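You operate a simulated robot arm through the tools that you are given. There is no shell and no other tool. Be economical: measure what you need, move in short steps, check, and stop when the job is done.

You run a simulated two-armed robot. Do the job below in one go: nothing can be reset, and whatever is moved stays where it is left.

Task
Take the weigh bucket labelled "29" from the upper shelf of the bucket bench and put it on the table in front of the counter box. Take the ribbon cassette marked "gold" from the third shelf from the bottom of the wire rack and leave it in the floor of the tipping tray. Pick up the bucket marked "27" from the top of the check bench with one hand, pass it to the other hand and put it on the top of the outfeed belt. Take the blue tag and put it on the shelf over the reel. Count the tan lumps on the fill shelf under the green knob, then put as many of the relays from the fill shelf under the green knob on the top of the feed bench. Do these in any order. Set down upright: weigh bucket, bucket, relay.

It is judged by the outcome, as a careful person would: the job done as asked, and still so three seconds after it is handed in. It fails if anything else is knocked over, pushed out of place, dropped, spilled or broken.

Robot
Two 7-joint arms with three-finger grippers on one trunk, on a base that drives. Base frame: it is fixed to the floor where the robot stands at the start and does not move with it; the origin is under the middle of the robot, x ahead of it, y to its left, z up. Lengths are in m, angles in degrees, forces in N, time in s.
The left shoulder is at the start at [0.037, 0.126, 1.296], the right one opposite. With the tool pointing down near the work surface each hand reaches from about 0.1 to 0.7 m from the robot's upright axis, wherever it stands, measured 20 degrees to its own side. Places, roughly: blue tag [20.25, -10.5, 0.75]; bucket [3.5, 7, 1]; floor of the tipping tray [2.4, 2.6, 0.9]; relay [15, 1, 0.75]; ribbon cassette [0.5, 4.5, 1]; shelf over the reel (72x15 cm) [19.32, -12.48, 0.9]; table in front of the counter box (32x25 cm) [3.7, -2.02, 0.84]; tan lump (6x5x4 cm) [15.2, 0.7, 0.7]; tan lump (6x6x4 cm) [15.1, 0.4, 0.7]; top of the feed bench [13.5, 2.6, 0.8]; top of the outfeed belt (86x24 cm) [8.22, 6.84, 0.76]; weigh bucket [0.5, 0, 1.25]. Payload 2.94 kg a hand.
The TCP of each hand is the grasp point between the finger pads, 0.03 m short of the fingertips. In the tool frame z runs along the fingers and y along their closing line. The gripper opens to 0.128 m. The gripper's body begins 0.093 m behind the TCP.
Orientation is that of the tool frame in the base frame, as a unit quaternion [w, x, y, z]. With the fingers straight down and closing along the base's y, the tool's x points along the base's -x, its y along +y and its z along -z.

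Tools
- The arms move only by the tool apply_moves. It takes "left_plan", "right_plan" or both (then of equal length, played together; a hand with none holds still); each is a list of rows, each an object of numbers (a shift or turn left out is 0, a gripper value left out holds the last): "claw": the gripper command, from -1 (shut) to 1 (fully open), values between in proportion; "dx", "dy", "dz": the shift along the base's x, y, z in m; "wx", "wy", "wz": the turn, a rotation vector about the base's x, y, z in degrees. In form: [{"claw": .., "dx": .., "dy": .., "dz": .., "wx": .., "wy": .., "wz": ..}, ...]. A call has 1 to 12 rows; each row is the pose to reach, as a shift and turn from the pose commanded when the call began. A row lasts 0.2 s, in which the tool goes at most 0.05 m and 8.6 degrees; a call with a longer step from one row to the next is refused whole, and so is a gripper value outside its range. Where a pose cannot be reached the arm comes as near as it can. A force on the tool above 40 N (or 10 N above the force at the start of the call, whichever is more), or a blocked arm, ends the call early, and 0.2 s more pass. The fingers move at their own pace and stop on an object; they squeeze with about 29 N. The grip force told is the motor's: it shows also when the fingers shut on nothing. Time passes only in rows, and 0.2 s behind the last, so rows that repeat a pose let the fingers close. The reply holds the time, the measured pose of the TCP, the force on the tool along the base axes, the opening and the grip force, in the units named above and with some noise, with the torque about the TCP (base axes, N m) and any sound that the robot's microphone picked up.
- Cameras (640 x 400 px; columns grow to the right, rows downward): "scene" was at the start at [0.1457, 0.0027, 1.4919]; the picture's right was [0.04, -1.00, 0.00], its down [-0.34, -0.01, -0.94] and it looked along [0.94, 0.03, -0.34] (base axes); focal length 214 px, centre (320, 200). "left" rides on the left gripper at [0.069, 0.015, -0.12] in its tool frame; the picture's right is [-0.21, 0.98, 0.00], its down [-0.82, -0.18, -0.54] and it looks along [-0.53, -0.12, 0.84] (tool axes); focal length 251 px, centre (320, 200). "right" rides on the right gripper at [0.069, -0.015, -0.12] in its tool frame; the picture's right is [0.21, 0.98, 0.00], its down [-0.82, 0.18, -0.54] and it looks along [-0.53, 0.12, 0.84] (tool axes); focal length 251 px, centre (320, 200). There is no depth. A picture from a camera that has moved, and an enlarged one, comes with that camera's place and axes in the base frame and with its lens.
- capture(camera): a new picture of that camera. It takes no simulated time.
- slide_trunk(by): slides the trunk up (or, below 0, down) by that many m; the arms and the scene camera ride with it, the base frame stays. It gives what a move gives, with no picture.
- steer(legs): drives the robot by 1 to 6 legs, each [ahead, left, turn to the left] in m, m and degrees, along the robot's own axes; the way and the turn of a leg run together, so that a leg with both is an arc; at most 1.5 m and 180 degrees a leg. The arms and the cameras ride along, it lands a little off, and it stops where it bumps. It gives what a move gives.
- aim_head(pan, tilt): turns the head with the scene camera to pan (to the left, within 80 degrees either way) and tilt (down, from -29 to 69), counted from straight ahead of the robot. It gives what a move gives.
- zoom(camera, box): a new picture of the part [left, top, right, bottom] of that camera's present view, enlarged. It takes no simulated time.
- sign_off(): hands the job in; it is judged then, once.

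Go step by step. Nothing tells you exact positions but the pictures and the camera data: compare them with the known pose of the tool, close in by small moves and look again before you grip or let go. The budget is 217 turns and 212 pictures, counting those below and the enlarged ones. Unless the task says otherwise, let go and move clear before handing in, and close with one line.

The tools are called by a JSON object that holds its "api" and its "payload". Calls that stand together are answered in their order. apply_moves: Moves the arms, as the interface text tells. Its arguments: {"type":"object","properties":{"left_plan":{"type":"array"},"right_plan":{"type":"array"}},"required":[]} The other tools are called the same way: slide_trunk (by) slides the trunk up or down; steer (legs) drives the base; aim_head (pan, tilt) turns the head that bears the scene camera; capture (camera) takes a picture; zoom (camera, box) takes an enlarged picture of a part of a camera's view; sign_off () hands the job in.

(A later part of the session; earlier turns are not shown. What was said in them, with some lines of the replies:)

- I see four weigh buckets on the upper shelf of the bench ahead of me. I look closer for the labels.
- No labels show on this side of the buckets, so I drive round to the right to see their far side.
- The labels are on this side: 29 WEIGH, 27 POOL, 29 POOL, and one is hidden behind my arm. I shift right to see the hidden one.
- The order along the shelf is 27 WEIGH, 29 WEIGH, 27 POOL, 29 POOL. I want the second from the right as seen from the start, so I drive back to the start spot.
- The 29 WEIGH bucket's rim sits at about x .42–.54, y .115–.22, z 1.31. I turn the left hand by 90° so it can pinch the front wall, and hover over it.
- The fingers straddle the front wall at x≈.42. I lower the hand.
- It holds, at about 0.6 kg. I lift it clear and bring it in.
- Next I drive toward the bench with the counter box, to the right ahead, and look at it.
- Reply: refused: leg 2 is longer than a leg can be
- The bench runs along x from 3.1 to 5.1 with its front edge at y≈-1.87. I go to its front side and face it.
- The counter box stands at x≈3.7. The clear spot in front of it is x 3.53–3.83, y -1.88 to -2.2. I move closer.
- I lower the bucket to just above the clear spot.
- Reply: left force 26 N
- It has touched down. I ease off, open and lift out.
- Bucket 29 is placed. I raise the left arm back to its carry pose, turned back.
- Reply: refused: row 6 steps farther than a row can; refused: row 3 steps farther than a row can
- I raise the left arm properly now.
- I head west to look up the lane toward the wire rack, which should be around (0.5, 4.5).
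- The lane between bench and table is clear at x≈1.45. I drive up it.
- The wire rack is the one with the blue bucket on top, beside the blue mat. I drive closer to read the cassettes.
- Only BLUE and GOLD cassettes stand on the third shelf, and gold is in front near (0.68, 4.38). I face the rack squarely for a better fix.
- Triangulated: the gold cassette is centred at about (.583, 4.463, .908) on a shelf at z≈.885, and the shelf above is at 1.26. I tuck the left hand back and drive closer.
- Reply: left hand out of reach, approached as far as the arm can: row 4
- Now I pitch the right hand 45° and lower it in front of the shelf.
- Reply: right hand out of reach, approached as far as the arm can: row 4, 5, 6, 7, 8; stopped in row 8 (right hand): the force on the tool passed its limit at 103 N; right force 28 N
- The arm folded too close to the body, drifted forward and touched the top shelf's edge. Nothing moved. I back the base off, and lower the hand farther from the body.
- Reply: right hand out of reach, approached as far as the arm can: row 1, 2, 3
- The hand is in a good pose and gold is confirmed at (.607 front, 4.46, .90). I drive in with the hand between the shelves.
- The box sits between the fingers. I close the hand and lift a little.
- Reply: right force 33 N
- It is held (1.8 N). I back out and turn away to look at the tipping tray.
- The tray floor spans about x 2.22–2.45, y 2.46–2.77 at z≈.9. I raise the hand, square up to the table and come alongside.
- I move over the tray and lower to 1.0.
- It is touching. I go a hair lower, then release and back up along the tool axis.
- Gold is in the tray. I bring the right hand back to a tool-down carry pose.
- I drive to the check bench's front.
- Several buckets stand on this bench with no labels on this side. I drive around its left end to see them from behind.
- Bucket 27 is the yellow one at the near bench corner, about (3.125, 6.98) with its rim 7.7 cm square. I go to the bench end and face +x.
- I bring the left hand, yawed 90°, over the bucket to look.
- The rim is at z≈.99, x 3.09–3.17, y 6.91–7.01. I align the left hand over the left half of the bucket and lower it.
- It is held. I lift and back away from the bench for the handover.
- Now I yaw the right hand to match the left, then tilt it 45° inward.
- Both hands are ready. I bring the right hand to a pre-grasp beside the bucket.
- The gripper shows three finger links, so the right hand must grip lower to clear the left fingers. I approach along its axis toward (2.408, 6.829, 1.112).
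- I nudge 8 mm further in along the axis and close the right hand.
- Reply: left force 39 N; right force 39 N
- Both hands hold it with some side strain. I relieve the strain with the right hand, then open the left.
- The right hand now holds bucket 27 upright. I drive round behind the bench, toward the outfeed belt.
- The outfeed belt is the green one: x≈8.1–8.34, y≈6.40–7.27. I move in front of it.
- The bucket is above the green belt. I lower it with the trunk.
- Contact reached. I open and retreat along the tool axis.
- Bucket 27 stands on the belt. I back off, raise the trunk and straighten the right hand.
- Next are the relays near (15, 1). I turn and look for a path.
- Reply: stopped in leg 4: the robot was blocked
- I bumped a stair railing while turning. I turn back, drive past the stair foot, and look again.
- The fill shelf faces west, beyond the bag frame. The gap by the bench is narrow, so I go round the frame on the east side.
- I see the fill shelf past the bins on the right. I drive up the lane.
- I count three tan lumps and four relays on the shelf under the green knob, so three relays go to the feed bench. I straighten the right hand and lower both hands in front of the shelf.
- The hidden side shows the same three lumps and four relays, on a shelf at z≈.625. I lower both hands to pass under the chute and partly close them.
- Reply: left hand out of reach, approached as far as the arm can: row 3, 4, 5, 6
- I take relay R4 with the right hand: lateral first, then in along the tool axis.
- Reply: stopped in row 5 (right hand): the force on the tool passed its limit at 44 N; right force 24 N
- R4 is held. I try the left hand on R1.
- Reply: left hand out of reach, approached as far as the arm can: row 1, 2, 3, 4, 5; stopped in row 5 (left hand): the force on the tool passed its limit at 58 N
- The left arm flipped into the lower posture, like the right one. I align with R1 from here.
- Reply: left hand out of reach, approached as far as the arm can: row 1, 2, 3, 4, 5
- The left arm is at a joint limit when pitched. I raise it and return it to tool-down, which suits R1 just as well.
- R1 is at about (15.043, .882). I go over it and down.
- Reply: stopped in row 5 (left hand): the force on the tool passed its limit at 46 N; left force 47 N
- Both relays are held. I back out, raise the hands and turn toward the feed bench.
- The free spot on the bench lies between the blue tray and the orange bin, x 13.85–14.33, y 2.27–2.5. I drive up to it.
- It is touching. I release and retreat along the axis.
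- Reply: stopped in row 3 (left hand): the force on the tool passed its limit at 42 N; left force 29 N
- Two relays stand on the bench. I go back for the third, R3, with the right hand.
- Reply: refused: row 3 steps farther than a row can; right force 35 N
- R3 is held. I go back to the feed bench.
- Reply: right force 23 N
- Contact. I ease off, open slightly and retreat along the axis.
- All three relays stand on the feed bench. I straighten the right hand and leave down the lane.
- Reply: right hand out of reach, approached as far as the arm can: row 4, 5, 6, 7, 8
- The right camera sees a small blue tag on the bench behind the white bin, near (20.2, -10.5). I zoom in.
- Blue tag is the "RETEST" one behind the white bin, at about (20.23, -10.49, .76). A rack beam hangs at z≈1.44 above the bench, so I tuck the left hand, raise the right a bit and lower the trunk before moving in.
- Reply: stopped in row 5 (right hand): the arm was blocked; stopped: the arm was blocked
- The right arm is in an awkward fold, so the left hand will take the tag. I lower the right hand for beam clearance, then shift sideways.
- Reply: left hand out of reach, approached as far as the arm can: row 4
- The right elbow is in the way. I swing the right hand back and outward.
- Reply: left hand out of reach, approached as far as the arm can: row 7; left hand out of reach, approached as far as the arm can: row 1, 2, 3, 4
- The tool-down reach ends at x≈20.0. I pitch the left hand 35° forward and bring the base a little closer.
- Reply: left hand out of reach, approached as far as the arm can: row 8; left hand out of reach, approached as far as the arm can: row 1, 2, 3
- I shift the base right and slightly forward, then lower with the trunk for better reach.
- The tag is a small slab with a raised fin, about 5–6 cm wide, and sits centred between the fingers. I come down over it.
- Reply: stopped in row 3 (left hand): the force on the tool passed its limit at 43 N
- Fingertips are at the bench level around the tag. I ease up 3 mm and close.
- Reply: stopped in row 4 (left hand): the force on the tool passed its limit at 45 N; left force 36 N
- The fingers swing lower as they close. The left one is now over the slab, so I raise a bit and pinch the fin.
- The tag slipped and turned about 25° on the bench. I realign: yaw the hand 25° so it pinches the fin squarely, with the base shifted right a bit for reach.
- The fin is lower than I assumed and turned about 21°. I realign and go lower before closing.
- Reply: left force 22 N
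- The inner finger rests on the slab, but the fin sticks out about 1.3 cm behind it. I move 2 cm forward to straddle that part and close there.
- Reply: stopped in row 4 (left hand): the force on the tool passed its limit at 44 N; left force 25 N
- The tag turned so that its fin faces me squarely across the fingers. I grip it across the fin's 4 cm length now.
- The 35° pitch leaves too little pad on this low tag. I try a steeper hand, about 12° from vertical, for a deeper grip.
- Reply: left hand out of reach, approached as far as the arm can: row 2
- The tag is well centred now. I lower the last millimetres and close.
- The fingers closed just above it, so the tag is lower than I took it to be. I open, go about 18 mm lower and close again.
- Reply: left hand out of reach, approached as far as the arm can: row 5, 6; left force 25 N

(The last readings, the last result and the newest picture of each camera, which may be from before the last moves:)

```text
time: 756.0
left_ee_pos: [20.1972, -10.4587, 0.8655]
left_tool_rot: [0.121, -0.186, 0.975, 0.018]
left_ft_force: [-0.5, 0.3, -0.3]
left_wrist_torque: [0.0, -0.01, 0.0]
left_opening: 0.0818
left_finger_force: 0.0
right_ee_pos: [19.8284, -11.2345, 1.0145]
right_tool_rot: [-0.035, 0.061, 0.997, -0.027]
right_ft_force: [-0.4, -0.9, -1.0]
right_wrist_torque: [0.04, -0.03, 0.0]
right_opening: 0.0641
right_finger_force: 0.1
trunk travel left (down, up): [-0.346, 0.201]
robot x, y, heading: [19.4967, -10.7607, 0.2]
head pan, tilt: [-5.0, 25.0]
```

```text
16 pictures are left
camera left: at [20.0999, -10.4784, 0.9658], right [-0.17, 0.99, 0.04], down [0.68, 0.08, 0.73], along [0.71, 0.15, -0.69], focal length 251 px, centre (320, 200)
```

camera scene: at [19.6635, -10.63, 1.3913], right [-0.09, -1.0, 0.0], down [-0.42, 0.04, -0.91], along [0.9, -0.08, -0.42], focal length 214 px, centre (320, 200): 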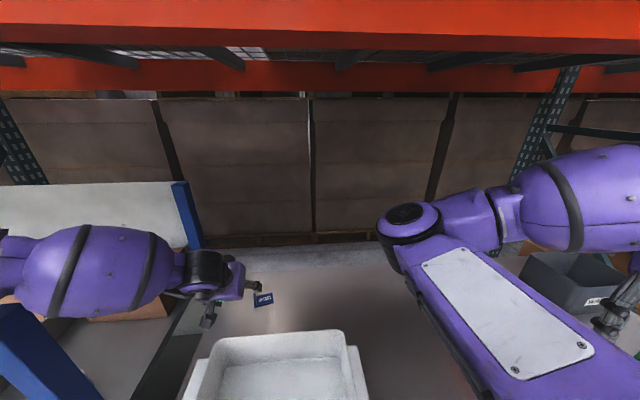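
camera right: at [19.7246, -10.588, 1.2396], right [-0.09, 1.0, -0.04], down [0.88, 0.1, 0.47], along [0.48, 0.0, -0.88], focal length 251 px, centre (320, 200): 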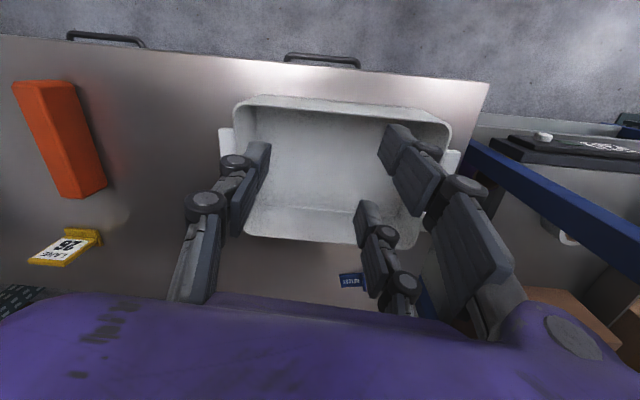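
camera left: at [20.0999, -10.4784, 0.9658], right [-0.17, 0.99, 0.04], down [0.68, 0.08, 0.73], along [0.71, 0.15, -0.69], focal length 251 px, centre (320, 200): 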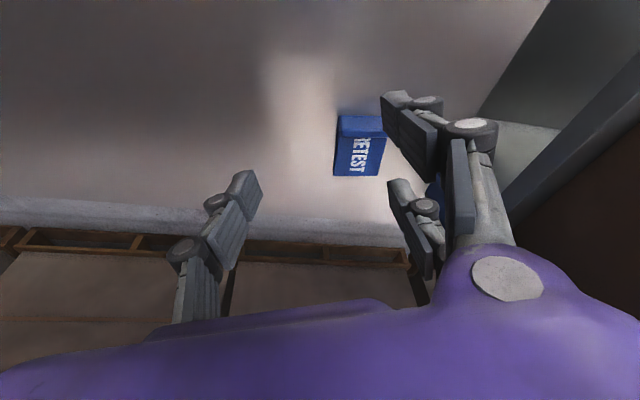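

The tag got pushed left to about (20.2, -10.42). I recentre over it with the wider opening and lower.

{"api": "apply_moves", "payload": {"left_plan": [{"dx": 0.001, "dy": 0.02, "wz": -4}, {"dx": 0.001, "dy": 0.037, "wz": -7}, {"dx": 0.001, "dy": 0.037, "dz": -0.03, "wz": -7}, {"dx": 0.001, "dy": 0.037, "dz": -0.048, "wz": -7}]}}

{"api": "zoom", "payload": {"camera": "left", "box": [200, 80, 440, 240]}}

```text
time: 757.0
left_ee_pos: [20.1984, -10.4199, 0.8175]
left_tool_rot: [0.123, -0.127, 0.984, 0.011]
left_ft_force: [-0.1, 0.4, -0.8]
left_wrist_torque: [-0.01, 0.05, -0.01]
left_opening: 0.0831
left_finger_force: 0.1
right_ee_pos: [19.828, -11.2348, 1.0148]
right_tool_rot: [-0.034, 0.062, 0.997, -0.026]
right_ft_force: [0.3, -0.6, 0.1]
right_wrist_torque: [0.04, 0.01, 0.01]
right_opening: 0.064
right_finger_force: 0.1
trunk travel left (down, up): [-0.346, 0.201]
robot x, y, heading: [19.4997, -10.7646, 0.3]
head pan, tilt: [-5.0, 25.0]
```

```text
2.50 times, centred on (320, 160) of left
camera zoom: at [20.0989, -10.4291, 0.9179], right [-0.04, 1.0, 0.04], down [0.69, 0.0, 0.73], along [0.72, 0.06, -0.69], focal length 629 px, centre (320, 300)
```

zoom: 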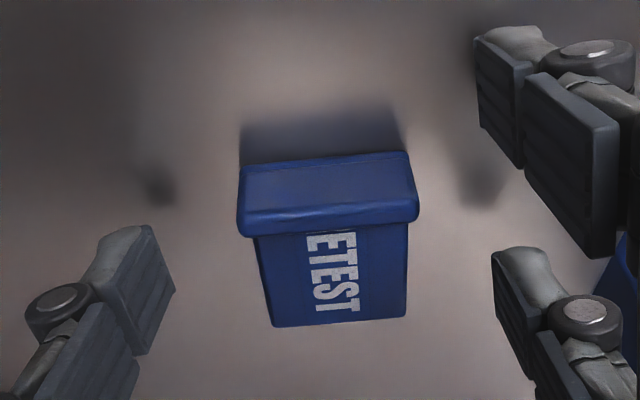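

It is centred, and the finger shadows show the tips are still above the bench. I lower gently to real contact.

{"api": "apply_moves", "payload": {"left_plan": [{"dz": -0.005}, {"dz": -0.01}, {"dz": -0.015}]}}

```text
time: 757.8
left_ee_pos: [20.1985, -10.4188, 0.8051]
left_tool_rot: [0.125, -0.128, 0.984, 0.013]
left_ft_force: [5.1, 11.3, 21.2]
left_wrist_torque: [1.13, 0.75, -0.65]
left_opening: 0.0987
left_finger_force: 10.1
right_ee_pos: [19.8291, -11.2348, 1.0141]
right_tool_rot: [-0.035, 0.062, 0.997, -0.026]
right_ft_force: [0.5, 0.1, 0.7]
right_wrist_torque: [0.03, 0.0, 0.01]
right_opening: 0.0641
right_finger_force: 0.1
trunk travel left (down, up): [-0.346, 0.201]
robot x, y, heading: [19.4977, -10.7572, 0.3]
head pan, tilt: [-5.0, 25.0]
```

{"api": "apply_moves", "payload": {"left_plan": [{"dz": 0.003, "claw": 0.1}, {"dz": 0.004, "claw": -0.1}, {"dz": 0.005, "claw": -0.3}, {"dz": 0.006, "claw": -0.5}, {"dz": 0.006, "claw": -1}, {"dz": 0.006, "claw": -1}]}}

```text
time: 759.2
left_ee_pos: [20.1969, -10.4222, 0.8068]
left_tool_rot: [0.121, -0.126, 0.985, 0.012]
left_ft_force: [-0.7, -1.0, 0.5]
left_wrist_torque: [-0.01, -0.02, -0.01]
left_opening: 0.0
left_finger_force: 2.9
right_ee_pos: [19.8286, -11.237, 1.0136]
right_tool_rot: [-0.035, 0.061, 0.997, -0.027]
right_ft_force: [0.2, -0.7, 1.1]
right_wrist_torque: [0.03, 0.02, -0.05]
right_opening: 0.0638
right_finger_force: 0.1
trunk travel left (down, up): [-0.346, 0.201]
robot x, y, heading: [19.4999, -10.7619, 0.7]
head pan, tilt: [-5.0, 25.0]
```

{"api": "apply_moves", "payload": {"left_plan": [{"dz": 0.03}, {"dz": 0.06, "claw": 0.0}, {"dz": 0.08, "claw": 0.0}]}}

{"api": "capture", "payload": {"camera": "left"}}

```text
time: 760.0
left_ee_pos: [20.1986, -10.4214, 0.8895]
left_tool_rot: [0.123, -0.126, 0.984, 0.012]
left_ft_force: [-0.5, 0.0, 0.1]
left_wrist_torque: [-0.03, -0.03, -0.02]
left_opening: 0.0594
left_finger_force: 0.1
right_ee_pos: [19.8285, -11.2349, 1.0134]
right_tool_rot: [-0.035, 0.061, 0.997, -0.027]
right_ft_force: [-0.2, -0.5, 0.6]
right_wrist_torque: [0.01, 0.0, 0.03]
right_opening: 0.064
right_finger_force: 0.0
trunk travel left (down, up): [-0.346, 0.201]
robot x, y, heading: [19.5013, -10.7612, 0.5]
head pan, tilt: [-5.0, 25.0]
```

```text
14 pictures are left
camera left: at [20.0995, -10.4296, 0.9895], right [-0.04, 1.0, 0.04], down [0.69, 0.0, 0.73], along [0.72, 0.06, -0.69], focal length 251 px, centre (320, 200)
```

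left: 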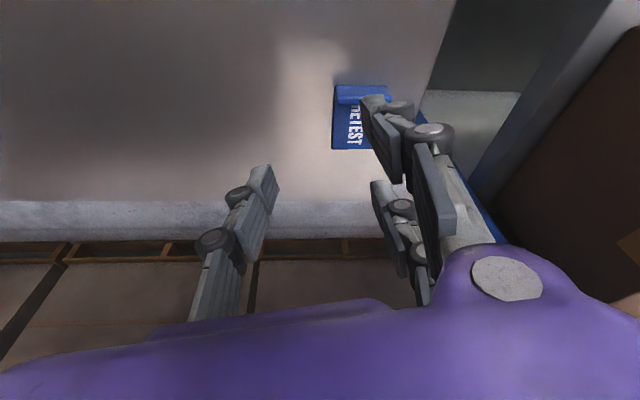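

The pair-and-thumb fingers straddled the fin end and only pushed the tag sideways. I will grip across the tag's middle with the hand vertical, so all fingers meet it. First I move the base 3 cm closer and realign.

{"api": "steer", "payload": {"legs": [[0.03, 0, 0]]}}

{"api": "apply_moves", "payload": {"left_plan": [{"wx": -1.2, "wy": 4.5, "wz": -5, "dy": 0.01, "claw": 0.35}, {"wx": -2.4, "wy": 9, "wz": -10, "dy": 0.02}, {"wx": -3.5, "wy": 13.5, "wz": -14.6, "dy": 0.03}, {"wx": -3.5, "wy": 13.5, "wz": -14.6, "dx": -0.013, "dy": 0.04}]}}

```text
time: 760.8
left_ee_pos: [20.2271, -10.4207, 0.8905]
left_tool_rot: [0.122, -0.127, 0.984, 0.011]
left_ft_force: [-0.7, 1.1, -0.4]
left_wrist_torque: [-0.02, 0.02, 0.0]
left_opening: 0.0641
left_finger_force: 0.1
right_ee_pos: [19.8581, -11.2349, 1.0147]
right_tool_rot: [-0.035, 0.062, 0.997, -0.027]
right_ft_force: [-0.4, 0.3, 0.1]
right_wrist_torque: [0.05, 0.02, -0.05]
right_opening: 0.064
right_finger_force: 0.0
trunk travel left (down, up): [-0.346, 0.201]
robot x, y, heading: [19.5271, -10.7647, 0.3]
head pan, tilt: [-5.0, 25.0]
```

```text
time: 761.8
left_ee_pos: [20.2148, -10.3798, 0.8893]
left_tool_rot: [0.002, -0.003, 1.0, -0.019]
left_ft_force: [0.0, -1.0, -0.1]
left_wrist_torque: [0.02, -0.02, 0.01]
left_opening: 0.0866
left_finger_force: 0.0
left hand out of reach, approached as far as the arm can: row 3
right_ee_pos: [19.858, -11.2343, 1.0135]
right_tool_rot: [-0.035, 0.062, 0.997, -0.027]
right_ft_force: [-0.9, -0.3, -0.3]
right_wrist_torque: [-0.02, 0.0, 0.04]
right_opening: 0.064
right_finger_force: 0.1
trunk travel left (down, up): [-0.346, 0.201]
robot x, y, heading: [19.5303, -10.7615, 0.4]
head pan, tilt: [-5.0, 25.0]
```

{"api": "apply_moves", "payload": {"left_plan": [{"wx": 2.2, "dz": -0.03}, {"wx": 2.2, "dz": -0.06}]}}

{"api": "zoom", "payload": {"camera": "left", "box": [200, 80, 440, 240]}}

```text
time: 762.4
left_ee_pos: [20.2109, -10.3795, 0.8309]
left_tool_rot: [0.005, -0.003, 1.0, -0.001]
left_ft_force: [-0.3, 0.3, -0.3]
left_wrist_torque: [-0.01, -0.01, -0.01]
left_opening: 0.0862
left_finger_force: 0.1
left hand out of reach, approached as far as the arm can: row 2
right_ee_pos: [19.8587, -11.2326, 1.0127]
right_tool_rot: [-0.035, 0.062, 0.997, -0.027]
right_ft_force: [-0.1, -0.4, -0.8]
right_wrist_torque: [0.01, 0.03, 0.0]
right_opening: 0.064
right_finger_force: 0.0
trunk travel left (down, up): [-0.346, 0.201]
robot x, y, heading: [19.5297, -10.7613, 0.2]
head pan, tilt: [-5.0, 25.0]
```

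```text
2.50 times, centred on (320, 160) of left
camera zoom: at [20.1393, -10.3641, 0.9497], right [0.21, 0.98, 0.0], down [0.82, -0.18, 0.55], along [0.54, -0.11, -0.84], focal length 629 px, centre (320, 300)
```

zoom: 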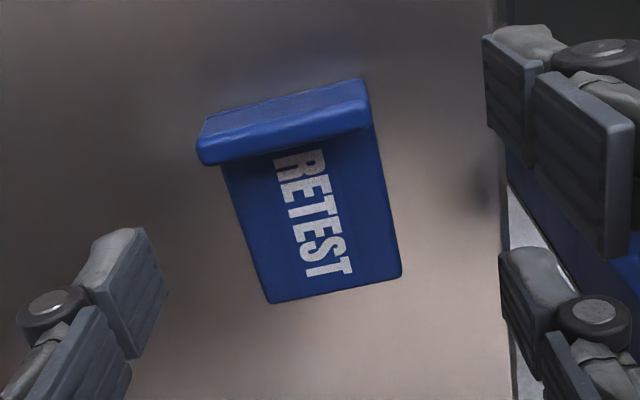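

All aligned: the tag spans x 20.186–20.244, y -10.404 to -10.361. I narrow the opening a bit, lower to the bench and close.

{"api": "apply_moves", "payload": {"left_plan": [{"dx": 0.004, "dy": -0.003, "claw": 0.12}, {"dx": 0.004, "dy": -0.003, "dz": -0.012}, {"dx": 0.004, "dy": -0.003, "dz": -0.02}, {"dx": 0.004, "dy": -0.003, "dz": -0.024}]}}

```text
time: 763.4
left_ee_pos: [20.2042, -10.3808, 0.8113]
left_tool_rot: [0.003, -0.003, 1.0, 0.001]
left_ft_force: [-0.4, 0.3, -0.4]
left_wrist_torque: [0.04, 0.02, 0.01]
left_opening: 0.0716
left_finger_force: 0.1
left hand out of reach, approached as far as the arm can: row 1, 2, 3, 4
right_ee_pos: [19.8593, -11.2328, 1.0147]
right_tool_rot: [-0.035, 0.061, 0.997, -0.026]
right_ft_force: [0.7, 0.6, -0.7]
right_wrist_torque: [0.01, -0.01, -0.02]
right_opening: 0.064
right_finger_force: 0.1
trunk travel left (down, up): [-0.346, 0.201]
robot x, y, heading: [19.5309, -10.7629, 0.5]
head pan, tilt: [-5.0, 25.0]
```

{"api": "steer", "payload": {"legs": [[0.012, 0, 0]]}}

{"api": "apply_moves", "payload": {"left_plan": [{"dz": -0.003}, {"dz": -0.004, "claw": -0.1}, {"dz": -0.004, "claw": -0.3}, {"dz": -0.004, "claw": -0.6}, {"dz": -0.004, "claw": -1}, {"dz": -0.004, "claw": -1}]}}

```text
time: 764.2
left_ee_pos: [20.216, -10.3825, 0.8127]
left_tool_rot: [0.004, -0.003, 1.0, -0.001]
left_ft_force: [-0.2, 0.1, -0.2]
left_wrist_torque: [0.0, -0.01, 0.01]
left_opening: 0.0717
left_finger_force: 0.1
right_ee_pos: [19.8696, -11.2354, 1.0146]
right_tool_rot: [-0.035, 0.062, 0.997, -0.027]
right_ft_force: [0.2, 0.3, -0.3]
right_wrist_torque: [-0.02, 0.0, -0.02]
right_opening: 0.0641
right_finger_force: 0.0
trunk travel left (down, up): [-0.346, 0.201]
robot x, y, heading: [19.5452, -10.764, 0.3]
head pan, tilt: [-5.0, 25.0]
```

```text
time: 765.6
left_ee_pos: [20.2133, -10.3796, 0.8096]
left_tool_rot: [0.007, -0.003, 1.0, 0.0]
left_ft_force: [1.1, 13.0, 30.3]
left_wrist_torque: [1.23, 0.96, -0.45]
left_opening: 0.0429
left_finger_force: 29.0
right_ee_pos: [19.8692, -11.2343, 1.0142]
right_tool_rot: [-0.034, 0.061, 0.997, -0.027]
right_ft_force: [-0.7, -0.8, -1.1]
right_wrist_torque: [0.03, 0.01, -0.01]
right_opening: 0.0641
right_finger_force: 0.1
trunk travel left (down, up): [-0.346, 0.201]
robot x, y, heading: [19.5387, -10.7582, 0.6]
head pan, tilt: [-5.0, 25.0]
```

Gripped at 43 mm with full force. I lift.

{"api": "apply_moves", "payload": {"left_plan": [{"dz": 0.01}, {"dz": 0.03}, {"dz": 0.06}, {"dz": 0.09}, {"dz": 0.12}]}}

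{"api": "capture", "payload": {"camera": "left"}}

```text
time: 766.8
left_ee_pos: [20.2146, -10.382, 0.9276]
left_tool_rot: [0.003, -0.003, 1.0, 0.001]
left_ft_force: [-0.6, 0.1, -0.5]
left_wrist_torque: [0.03, -0.01, -0.01]
left_opening: 0.0426
left_finger_force: 28.6
right_ee_pos: [19.8688, -11.2347, 1.0143]
right_tool_rot: [-0.035, 0.061, 0.997, -0.026]
right_ft_force: [0.0, 0.3, 0.7]
right_wrist_torque: [0.06, 0.01, 0.04]
right_opening: 0.064
right_finger_force: 0.0
trunk travel left (down, up): [-0.346, 0.201]
robot x, y, heading: [19.5407, -10.7646, 0.3]
head pan, tilt: [-5.0, 25.0]
```

```text
12 pictures are left
camera left: at [20.1433, -10.3671, 1.0471], right [0.21, 0.98, 0.0], down [0.82, -0.18, 0.55], along [0.53, -0.11, -0.84], focal length 251 px, centre (320, 200)
```

left: 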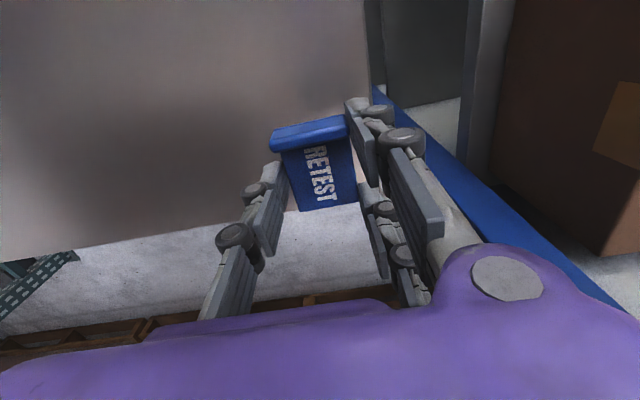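

The tag is held. I shift the hand away from the post, raise it a little and back out.

{"api": "apply_moves", "payload": {"left_plan": [{"dz": 0.02, "dy": -0.03}, {"dz": 0.04, "dy": -0.06}, {"dz": 0.05, "dy": -0.09}, {"dz": 0.05, "dy": -0.11, "dx": -0.02}]}}

{"api": "steer", "payload": {"legs": [[-0.75, 0, 0]]}}

{"api": "slide_trunk", "payload": {"by": 0.15}}

{"api": "steer", "payload": {"legs": [[0, 0, -75]]}}

{"api": "capture", "payload": {"camera": "scene"}}

```text
time: 767.8
left_ee_pos: [20.195, -10.4915, 0.9783]
left_tool_rot: [0.004, -0.003, 1.0, 0.001]
left_ft_force: [0.1, -0.3, -0.1]
left_wrist_torque: [0.0, -0.04, 0.02]
left_opening: 0.0428
left_finger_force: 28.3
right_ee_pos: [19.8694, -11.2354, 1.0153]
right_tool_rot: [-0.036, 0.062, 0.997, -0.026]
right_ft_force: [-0.1, -0.2, 0.7]
right_wrist_torque: [0.0, -0.02, -0.01]
right_opening: 0.0643
right_finger_force: 0.1
trunk travel left (down, up): [-0.346, 0.201]
robot x, y, heading: [19.5393, -10.7594, 0.3]
head pan, tilt: [-5.0, 25.0]
```

```text
time: 771.9
left_ee_pos: [19.4386, -10.4937, 0.9772]
left_tool_rot: [0.004, -0.006, 1.0, 0.0]
left_ft_force: [-0.2, 0.1, 0.4]
left_wrist_torque: [0.06, 0.0, -0.02]
left_opening: 0.0427
left_finger_force: 28.6
right_ee_pos: [19.1173, -11.2388, 1.013]
right_tool_rot: [-0.035, 0.06, 0.997, -0.027]
right_ft_force: [0.7, -0.7, -0.4]
right_wrist_torque: [0.02, -0.03, 0.03]
right_opening: 0.064
right_finger_force: 0.0
trunk travel left (down, up): [-0.346, 0.201]
robot x, y, heading: [18.7835, -10.7678, 0.7]
head pan, tilt: [-5.0, 25.0]
```

```text
time: 773.6
left_ee_pos: [19.4275, -10.4935, 1.2426]
left_tool_rot: [0.093, -0.006, 0.996, 0.001]
left_ft_force: [0.2, 0.3, -1.0]
left_wrist_torque: [-0.03, 0.02, 0.0]
left_opening: 0.0431
left_finger_force: 29.3
right_ee_pos: [19.1175, -11.2386, 1.163]
right_tool_rot: [-0.037, 0.06, 0.997, -0.026]
right_ft_force: [0.5, -0.2, 0.4]
right_wrist_torque: [-0.01, 0.03, 0.02]
right_opening: 0.064
right_finger_force: 0.2
trunk travel left (down, up): [-0.496, 0.051]
robot x, y, heading: [18.7864, -10.7689, 0.4]
head pan, tilt: [-5.0, 25.0]
```

```text
time: 777.3
left_ee_pos: [19.212, -11.3195, 1.2446]
left_tool_rot: [0.075, 0.603, 0.792, -0.057]
left_ft_force: [-0.2, -0.1, 0.3]
left_wrist_torque: [0.01, 0.01, -0.01]
left_opening: 0.043
left_finger_force: 29.0
right_ee_pos: [18.4141, -11.2092, 1.165]
right_tool_rot: [-0.044, 0.657, 0.753, 0.0]
right_ft_force: [-0.5, -0.4, 0.5]
right_wrist_torque: [0.01, 0.01, 0.01]
right_opening: 0.0641
right_finger_force: 0.1
trunk travel left (down, up): [-0.496, 0.051]
robot x, y, heading: [18.7839, -10.768, -74.7]
head pan, tilt: [-5.0, 25.0]
```

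```text
11 pictures are left
camera scene: at [18.8168, -10.9177, 1.4739], right [-0.98, -0.18, 0.0], down [-0.08, 0.42, -0.91], along [0.16, -0.89, -0.42], focal length 214 px, centre (320, 200)
```

scene: 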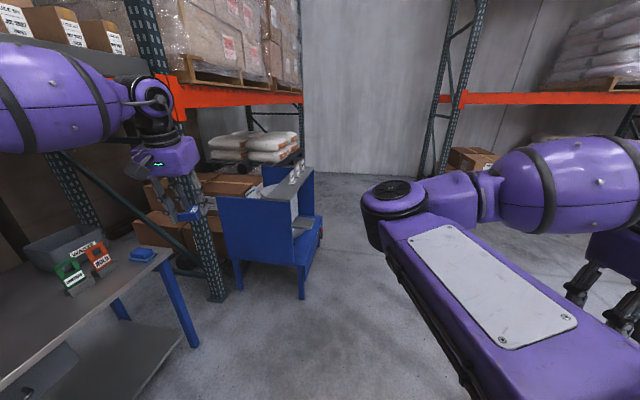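

{"api": "zoom", "payload": {"camera": "scene", "box": [200, 130, 360, 310]}}

```text
2.22 times, centred on (280, 220) of scene
camera zoom: at [18.8168, -10.9177, 1.4739], right [-0.98, -0.18, 0.0], down [-0.08, 0.42, -0.91], along [0.16, -0.89, -0.42], focal length 477 px, centre (409, 156)
```

zoom: 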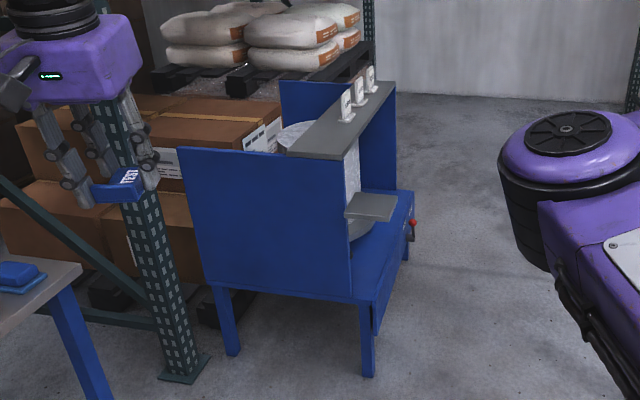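

The grey shelf over the reel spans x 19.22–19.39, y -12.09 to -12.83, with small signs from y≈-12.43 on. The near part is free, so I bring the hand over (19.305, -12.24).

{"api": "steer", "payload": {"legs": [[0, 0, -15.3], [0.72, 0.25, 0]]}}

{"api": "capture", "payload": {"camera": "left"}}

```text
time: 782.3
left_ee_pos: [19.3018, -12.1382, 1.2435]
left_tool_rot: [0.067, 0.703, 0.704, -0.067]
left_ft_force: [-0.6, 0.7, -0.2]
left_wrist_torque: [0.0, 0.05, -0.01]
left_opening: 0.0429
left_finger_force: 28.6
right_ee_pos: [18.5614, -11.8216, 1.1649]
right_tool_rot: [-0.044, 0.751, 0.659, 0.005]
right_ft_force: [-1.2, 0.0, 0.2]
right_wrist_torque: [0.0, 0.02, -0.04]
right_opening: 0.0642
right_finger_force: 0.1
trunk travel left (down, up): [-0.496, 0.051]
robot x, y, heading: [19.0319, -11.4949, -89.9]
head pan, tilt: [-5.0, 25.0]
```

```text
9 pictures are left
camera left: at [19.3153, -12.0476, 1.3495], right [0.98, -0.21, 0.04], down [-0.18, -0.71, 0.68], along [-0.12, -0.68, -0.73], focal length 251 px, centre (320, 200)
```

left: 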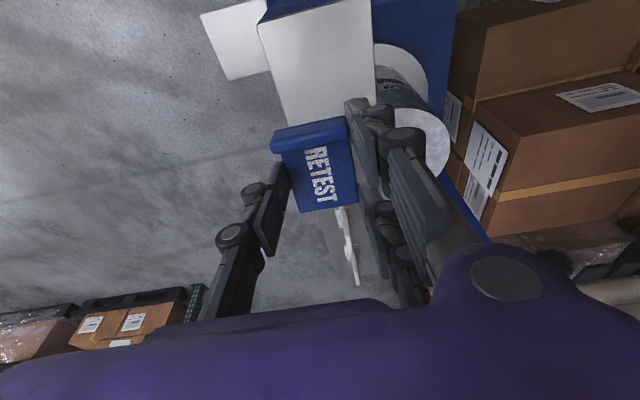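

{"api": "apply_moves", "payload": {"left_plan": [{"dz": -0.035, "dy": -0.015}, {"dz": -0.07, "dy": -0.03, "wx": 2}, {"dz": -0.105, "dy": -0.045, "wx": 4}, {"dz": -0.14, "dy": -0.06, "wx": 6}, {"dz": -0.175, "dy": -0.075, "wx": 8}, {"dz": -0.21, "dy": -0.09, "wx": 10}, {"dz": -0.24, "dy": -0.1, "dx": 0.005, "wx": 10.8}]}}

{"api": "capture", "payload": {"camera": "left"}}

```text
time: 783.9
left_ee_pos: [19.3526, -12.1037, 1.0529]
left_tool_rot: [0.0, 0.707, 0.707, -0.001]
left_ft_force: [0.0, 0.6, -0.3]
left_wrist_torque: [0.01, 0.01, 0.02]
left_opening: 0.0427
left_finger_force: 28.7
left hand out of reach, approached as far as the arm can: row 1, 2, 3, 4, 5, 6, 7
right_ee_pos: [18.5612, -11.8208, 1.1643]
right_tool_rot: [-0.043, 0.75, 0.66, 0.006]
right_ft_force: [-0.7, 0.4, -0.8]
right_wrist_torque: [-0.01, 0.0, 0.0]
right_opening: 0.0639
right_finger_force: 0.0
trunk travel left (down, up): [-0.496, 0.051]
robot x, y, heading: [19.035, -11.4944, -90.0]
head pan, tilt: [-5.0, 25.0]
```

```text
8 pictures are left
camera left: at [19.3668, -12.0347, 1.1723], right [0.98, -0.21, 0.0], down [-0.18, -0.82, 0.54], along [-0.12, -0.53, -0.84], focal length 251 px, centre (320, 200)
```

left: 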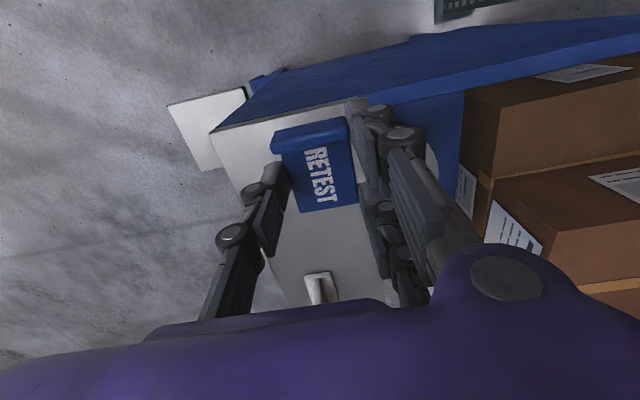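

{"api": "steer", "payload": {"legs": [[0.125, -0.043, 0]]}}

{"api": "slide_trunk", "payload": {"by": -0.09}}

{"api": "capture", "payload": {"camera": "left"}}

```text
time: 785.2
left_ee_pos: [19.3103, -12.2285, 1.0523]
left_tool_rot: [0.001, 0.707, 0.707, -0.001]
left_ft_force: [-0.2, -0.4, -0.3]
left_wrist_torque: [-0.04, -0.01, 0.01]
left_opening: 0.0428
left_finger_force: 29.2
right_ee_pos: [18.5181, -11.9436, 1.166]
right_tool_rot: [-0.043, 0.751, 0.659, 0.005]
right_ft_force: [0.3, -0.4, 0.2]
right_wrist_torque: [-0.01, 0.03, -0.01]
right_opening: 0.064
right_finger_force: 0.0
trunk travel left (down, up): [-0.496, 0.051]
robot x, y, heading: [18.9929, -11.6183, -90.0]
head pan, tilt: [-5.0, 25.0]
```

```text
time: 786.5
left_ee_pos: [19.3088, -12.2286, 0.9633]
left_tool_rot: [0.001, 0.706, 0.708, -0.002]
left_ft_force: [-0.2, 1.2, -1.1]
left_wrist_torque: [-0.02, 0.01, -0.04]
left_opening: 0.0429
left_finger_force: 29.0
right_ee_pos: [18.5166, -11.9448, 1.0734]
right_tool_rot: [-0.043, 0.75, 0.66, 0.006]
right_ft_force: [0.0, 0.4, 0.9]
right_wrist_torque: [-0.02, 0.0, 0.02]
right_opening: 0.0639
right_finger_force: 0.1
trunk travel left (down, up): [-0.406, 0.141]
robot x, y, heading: [18.9945, -11.6163, -90.1]
head pan, tilt: [-5.0, 25.0]
```

```text
7 pictures are left
camera left: at [19.3232, -12.1592, 1.0834], right [0.98, -0.21, 0.0], down [-0.18, -0.82, 0.54], along [-0.12, -0.53, -0.84], focal length 251 px, centre (320, 200)
```

left: 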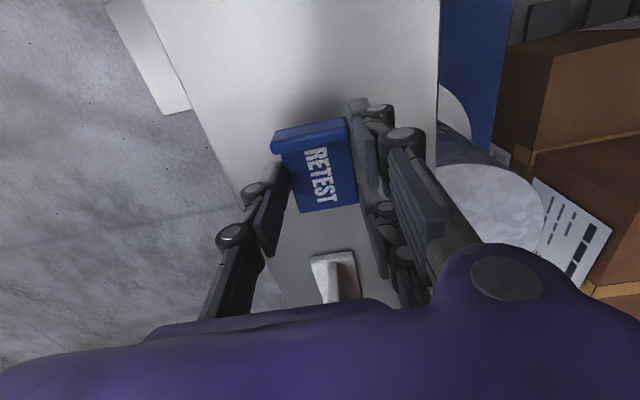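

{"api": "slide_trunk", "payload": {"by": -0.02}}

{"api": "slide_trunk", "payload": {"by": -0.008}}

```text
time: 787.1
left_ee_pos: [19.3096, -12.2276, 0.9426]
left_tool_rot: [0.001, 0.707, 0.708, -0.002]
left_ft_force: [-0.6, 0.1, 0.2]
left_wrist_torque: [0.0, 0.0, 0.02]
left_opening: 0.043
left_finger_force: 29.3
right_ee_pos: [18.5175, -11.9447, 1.0547]
right_tool_rot: [-0.044, 0.752, 0.658, 0.005]
right_ft_force: [-0.5, 0.3, 0.1]
right_wrist_torque: [-0.02, 0.01, -0.03]
right_opening: 0.0638
right_finger_force: 0.2
trunk travel left (down, up): [-0.386, 0.161]
robot x, y, heading: [18.992, -11.6165, -90.3]
head pan, tilt: [-5.0, 25.0]
```

```text
time: 787.7
left_ee_pos: [19.3091, -12.2288, 0.935]
left_tool_rot: [0.0, 0.707, 0.707, -0.002]
left_ft_force: [-0.8, -0.6, 0.2]
left_wrist_torque: [-0.02, 0.0, 0.03]
left_opening: 0.0427
left_finger_force: 29.1
right_ee_pos: [18.5191, -11.9449, 1.0461]
right_tool_rot: [-0.043, 0.751, 0.659, 0.006]
right_ft_force: [0.8, 0.7, 0.0]
right_wrist_torque: [-0.03, 0.05, -0.03]
right_opening: 0.0637
right_finger_force: 0.0
trunk travel left (down, up): [-0.378, 0.169]
robot x, y, heading: [18.9902, -11.6163, -90.0]
head pan, tilt: [-5.0, 25.0]
```

{"api": "slide_trunk", "payload": {"by": -0.008}}

{"api": "zoom", "payload": {"camera": "left", "box": [200, 70, 440, 240]}}

```text
time: 788.3
left_ee_pos: [19.3096, -12.2303, 0.9296]
left_tool_rot: [0.002, 0.707, 0.707, -0.003]
left_ft_force: [5.2, 1.6, 27.4]
left_wrist_torque: [0.42, -0.62, -0.06]
left_opening: 0.0428
left_finger_force: 29.4
right_ee_pos: [18.5169, -11.9441, 1.0383]
right_tool_rot: [-0.043, 0.751, 0.659, 0.005]
right_ft_force: [-0.3, -0.4, 0.0]
right_wrist_torque: [-0.01, 0.01, -0.03]
right_opening: 0.064
right_finger_force: 0.1
trunk travel left (down, up): [-0.37, 0.177]
robot x, y, heading: [18.992, -11.6202, -90.2]
head pan, tilt: [-5.0, 25.0]
```

```text
2.35 times, centred on (320, 155) of left
camera zoom: at [19.3229, -12.1584, 1.0497], right [0.98, -0.21, 0.0], down [-0.18, -0.82, 0.55], along [-0.12, -0.54, -0.84], focal length 592 px, centre (320, 306)
```

zoom: 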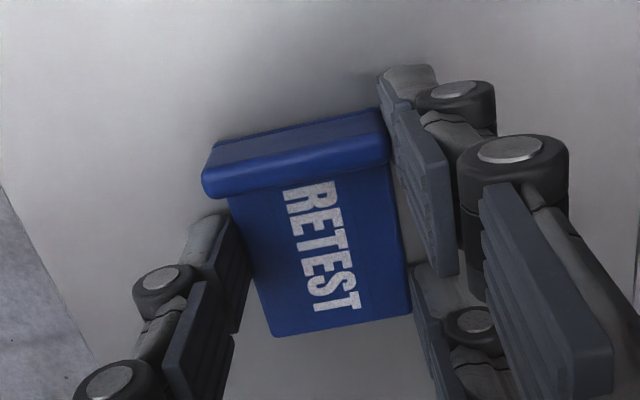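

Contact with the shelf. I ease off slightly, open to about 7 cm, and rise with the trunk.

{"api": "slide_trunk", "payload": {"by": 0.003}}

{"api": "apply_moves", "payload": {"left_plan": [{"claw": -0.2}, {"claw": 0}, {"claw": 0.15}, {"claw": 0.15}]}}

{"api": "slide_trunk", "payload": {"by": 0.12}}

{"api": "capture", "payload": {"camera": "left"}}

```text
time: 788.8
left_ee_pos: [19.309, -12.2293, 0.9302]
left_tool_rot: [0.001, 0.707, 0.707, -0.002]
left_ft_force: [2.2, -2.7, 13.7]
left_wrist_torque: [-0.25, -0.17, -0.05]
left_opening: 0.0428
left_finger_force: 28.8
right_ee_pos: [18.5177, -11.9437, 1.0414]
right_tool_rot: [-0.044, 0.751, 0.659, 0.006]
right_ft_force: [0.5, -0.3, -0.4]
right_wrist_torque: [0.01, 0.0, 0.0]
right_opening: 0.0641
right_finger_force: 0.1
trunk travel left (down, up): [-0.373, 0.174]
robot x, y, heading: [18.9913, -11.617, -90.0]
head pan, tilt: [-5.0, 25.0]
```

```text
time: 789.8
left_ee_pos: [19.3099, -12.2285, 0.9292]
left_tool_rot: [0.0, 0.707, 0.707, -0.001]
left_ft_force: [0.4, -0.2, 0.3]
left_wrist_torque: [0.02, 0.01, 0.01]
left_opening: 0.0734
left_finger_force: 0.1
right_ee_pos: [18.5171, -11.9454, 1.0408]
right_tool_rot: [-0.043, 0.751, 0.659, 0.006]
right_ft_force: [0.5, -0.3, -1.0]
right_wrist_torque: [-0.03, -0.02, 0.01]
right_opening: 0.064
right_finger_force: 0.2
trunk travel left (down, up): [-0.373, 0.174]
robot x, y, heading: [18.9905, -11.6164, -89.9]
head pan, tilt: [-5.0, 25.0]
```

```text
time: 791.3
left_ee_pos: [19.3111, -12.2287, 1.0483]
left_tool_rot: [0.0, 0.706, 0.708, 0.001]
left_ft_force: [-0.9, -0.7, -0.7]
left_wrist_torque: [0.03, 0.0, -0.01]
left_opening: 0.0735
left_finger_force: 0.1
right_ee_pos: [18.5178, -11.9454, 1.1615]
right_tool_rot: [-0.045, 0.751, 0.659, 0.006]
right_ft_force: [-0.8, -0.2, -0.4]
right_wrist_torque: [0.05, 0.01, -0.03]
right_opening: 0.0642
right_finger_force: 0.0
trunk travel left (down, up): [-0.493, 0.054]
robot x, y, heading: [18.9908, -11.616, -90.0]
head pan, tilt: [-5.0, 25.0]
```

```text
5 pictures are left
camera left: at [19.3237, -12.1596, 1.1683], right [0.98, -0.21, 0.0], down [-0.18, -0.82, 0.54], along [-0.12, -0.53, -0.84], focal length 251 px, centre (320, 200)
```

left: 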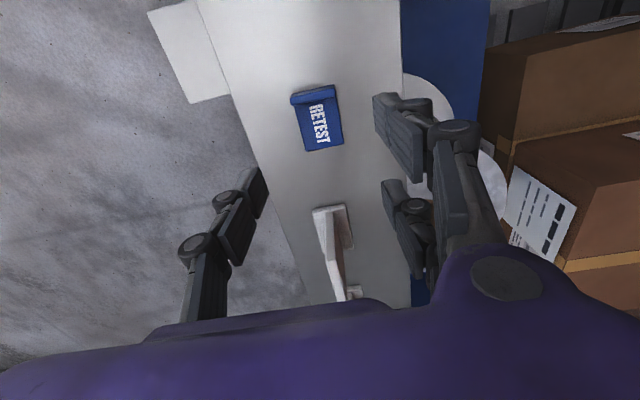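

The blue tag lies on the shelf over the reel. I back clear and hand in.

{"api": "steer", "payload": {"legs": [[-0.5, 0, 0]]}}

{"api": "sign_off", "payload": {}}

```text
time: 794.2
left_ee_pos: [19.3106, -11.7325, 1.0503]
left_tool_rot: [0.0, 0.706, 0.709, -0.002]
left_ft_force: [-0.1, -0.3, 0.8]
left_wrist_torque: [0.0, -0.01, -0.01]
left_opening: 0.0738
left_finger_force: 0.0
right_ee_pos: [18.5182, -11.4515, 1.1612]
right_tool_rot: [-0.043, 0.75, 0.66, 0.006]
right_ft_force: [-0.4, -0.9, -0.7]
right_wrist_torque: [0.02, 0.0, 0.02]
right_opening: 0.064
right_finger_force: 0.0
trunk travel left (down, up): [-0.493, 0.054]
robot x, y, heading: [18.9929, -11.1206, -89.7]
head pan, tilt: [-5.0, 25.0]
```

```text
The job is handed in.
```

All five parts are done and handed in: weigh bucket 29 is in front of the counter box, the gold cassette is in the tipping tray, bucket 27 was passed between hands and stands on the outfeed belt, three relays (for three tan lumps) are on the feed bench, and the blue "RETEST" tag is on the shelf over the reel; on the way I bumped the wire rack's top shelf, a stair railing and something by the fill shelves, and saw nothing displaced in the views I had.
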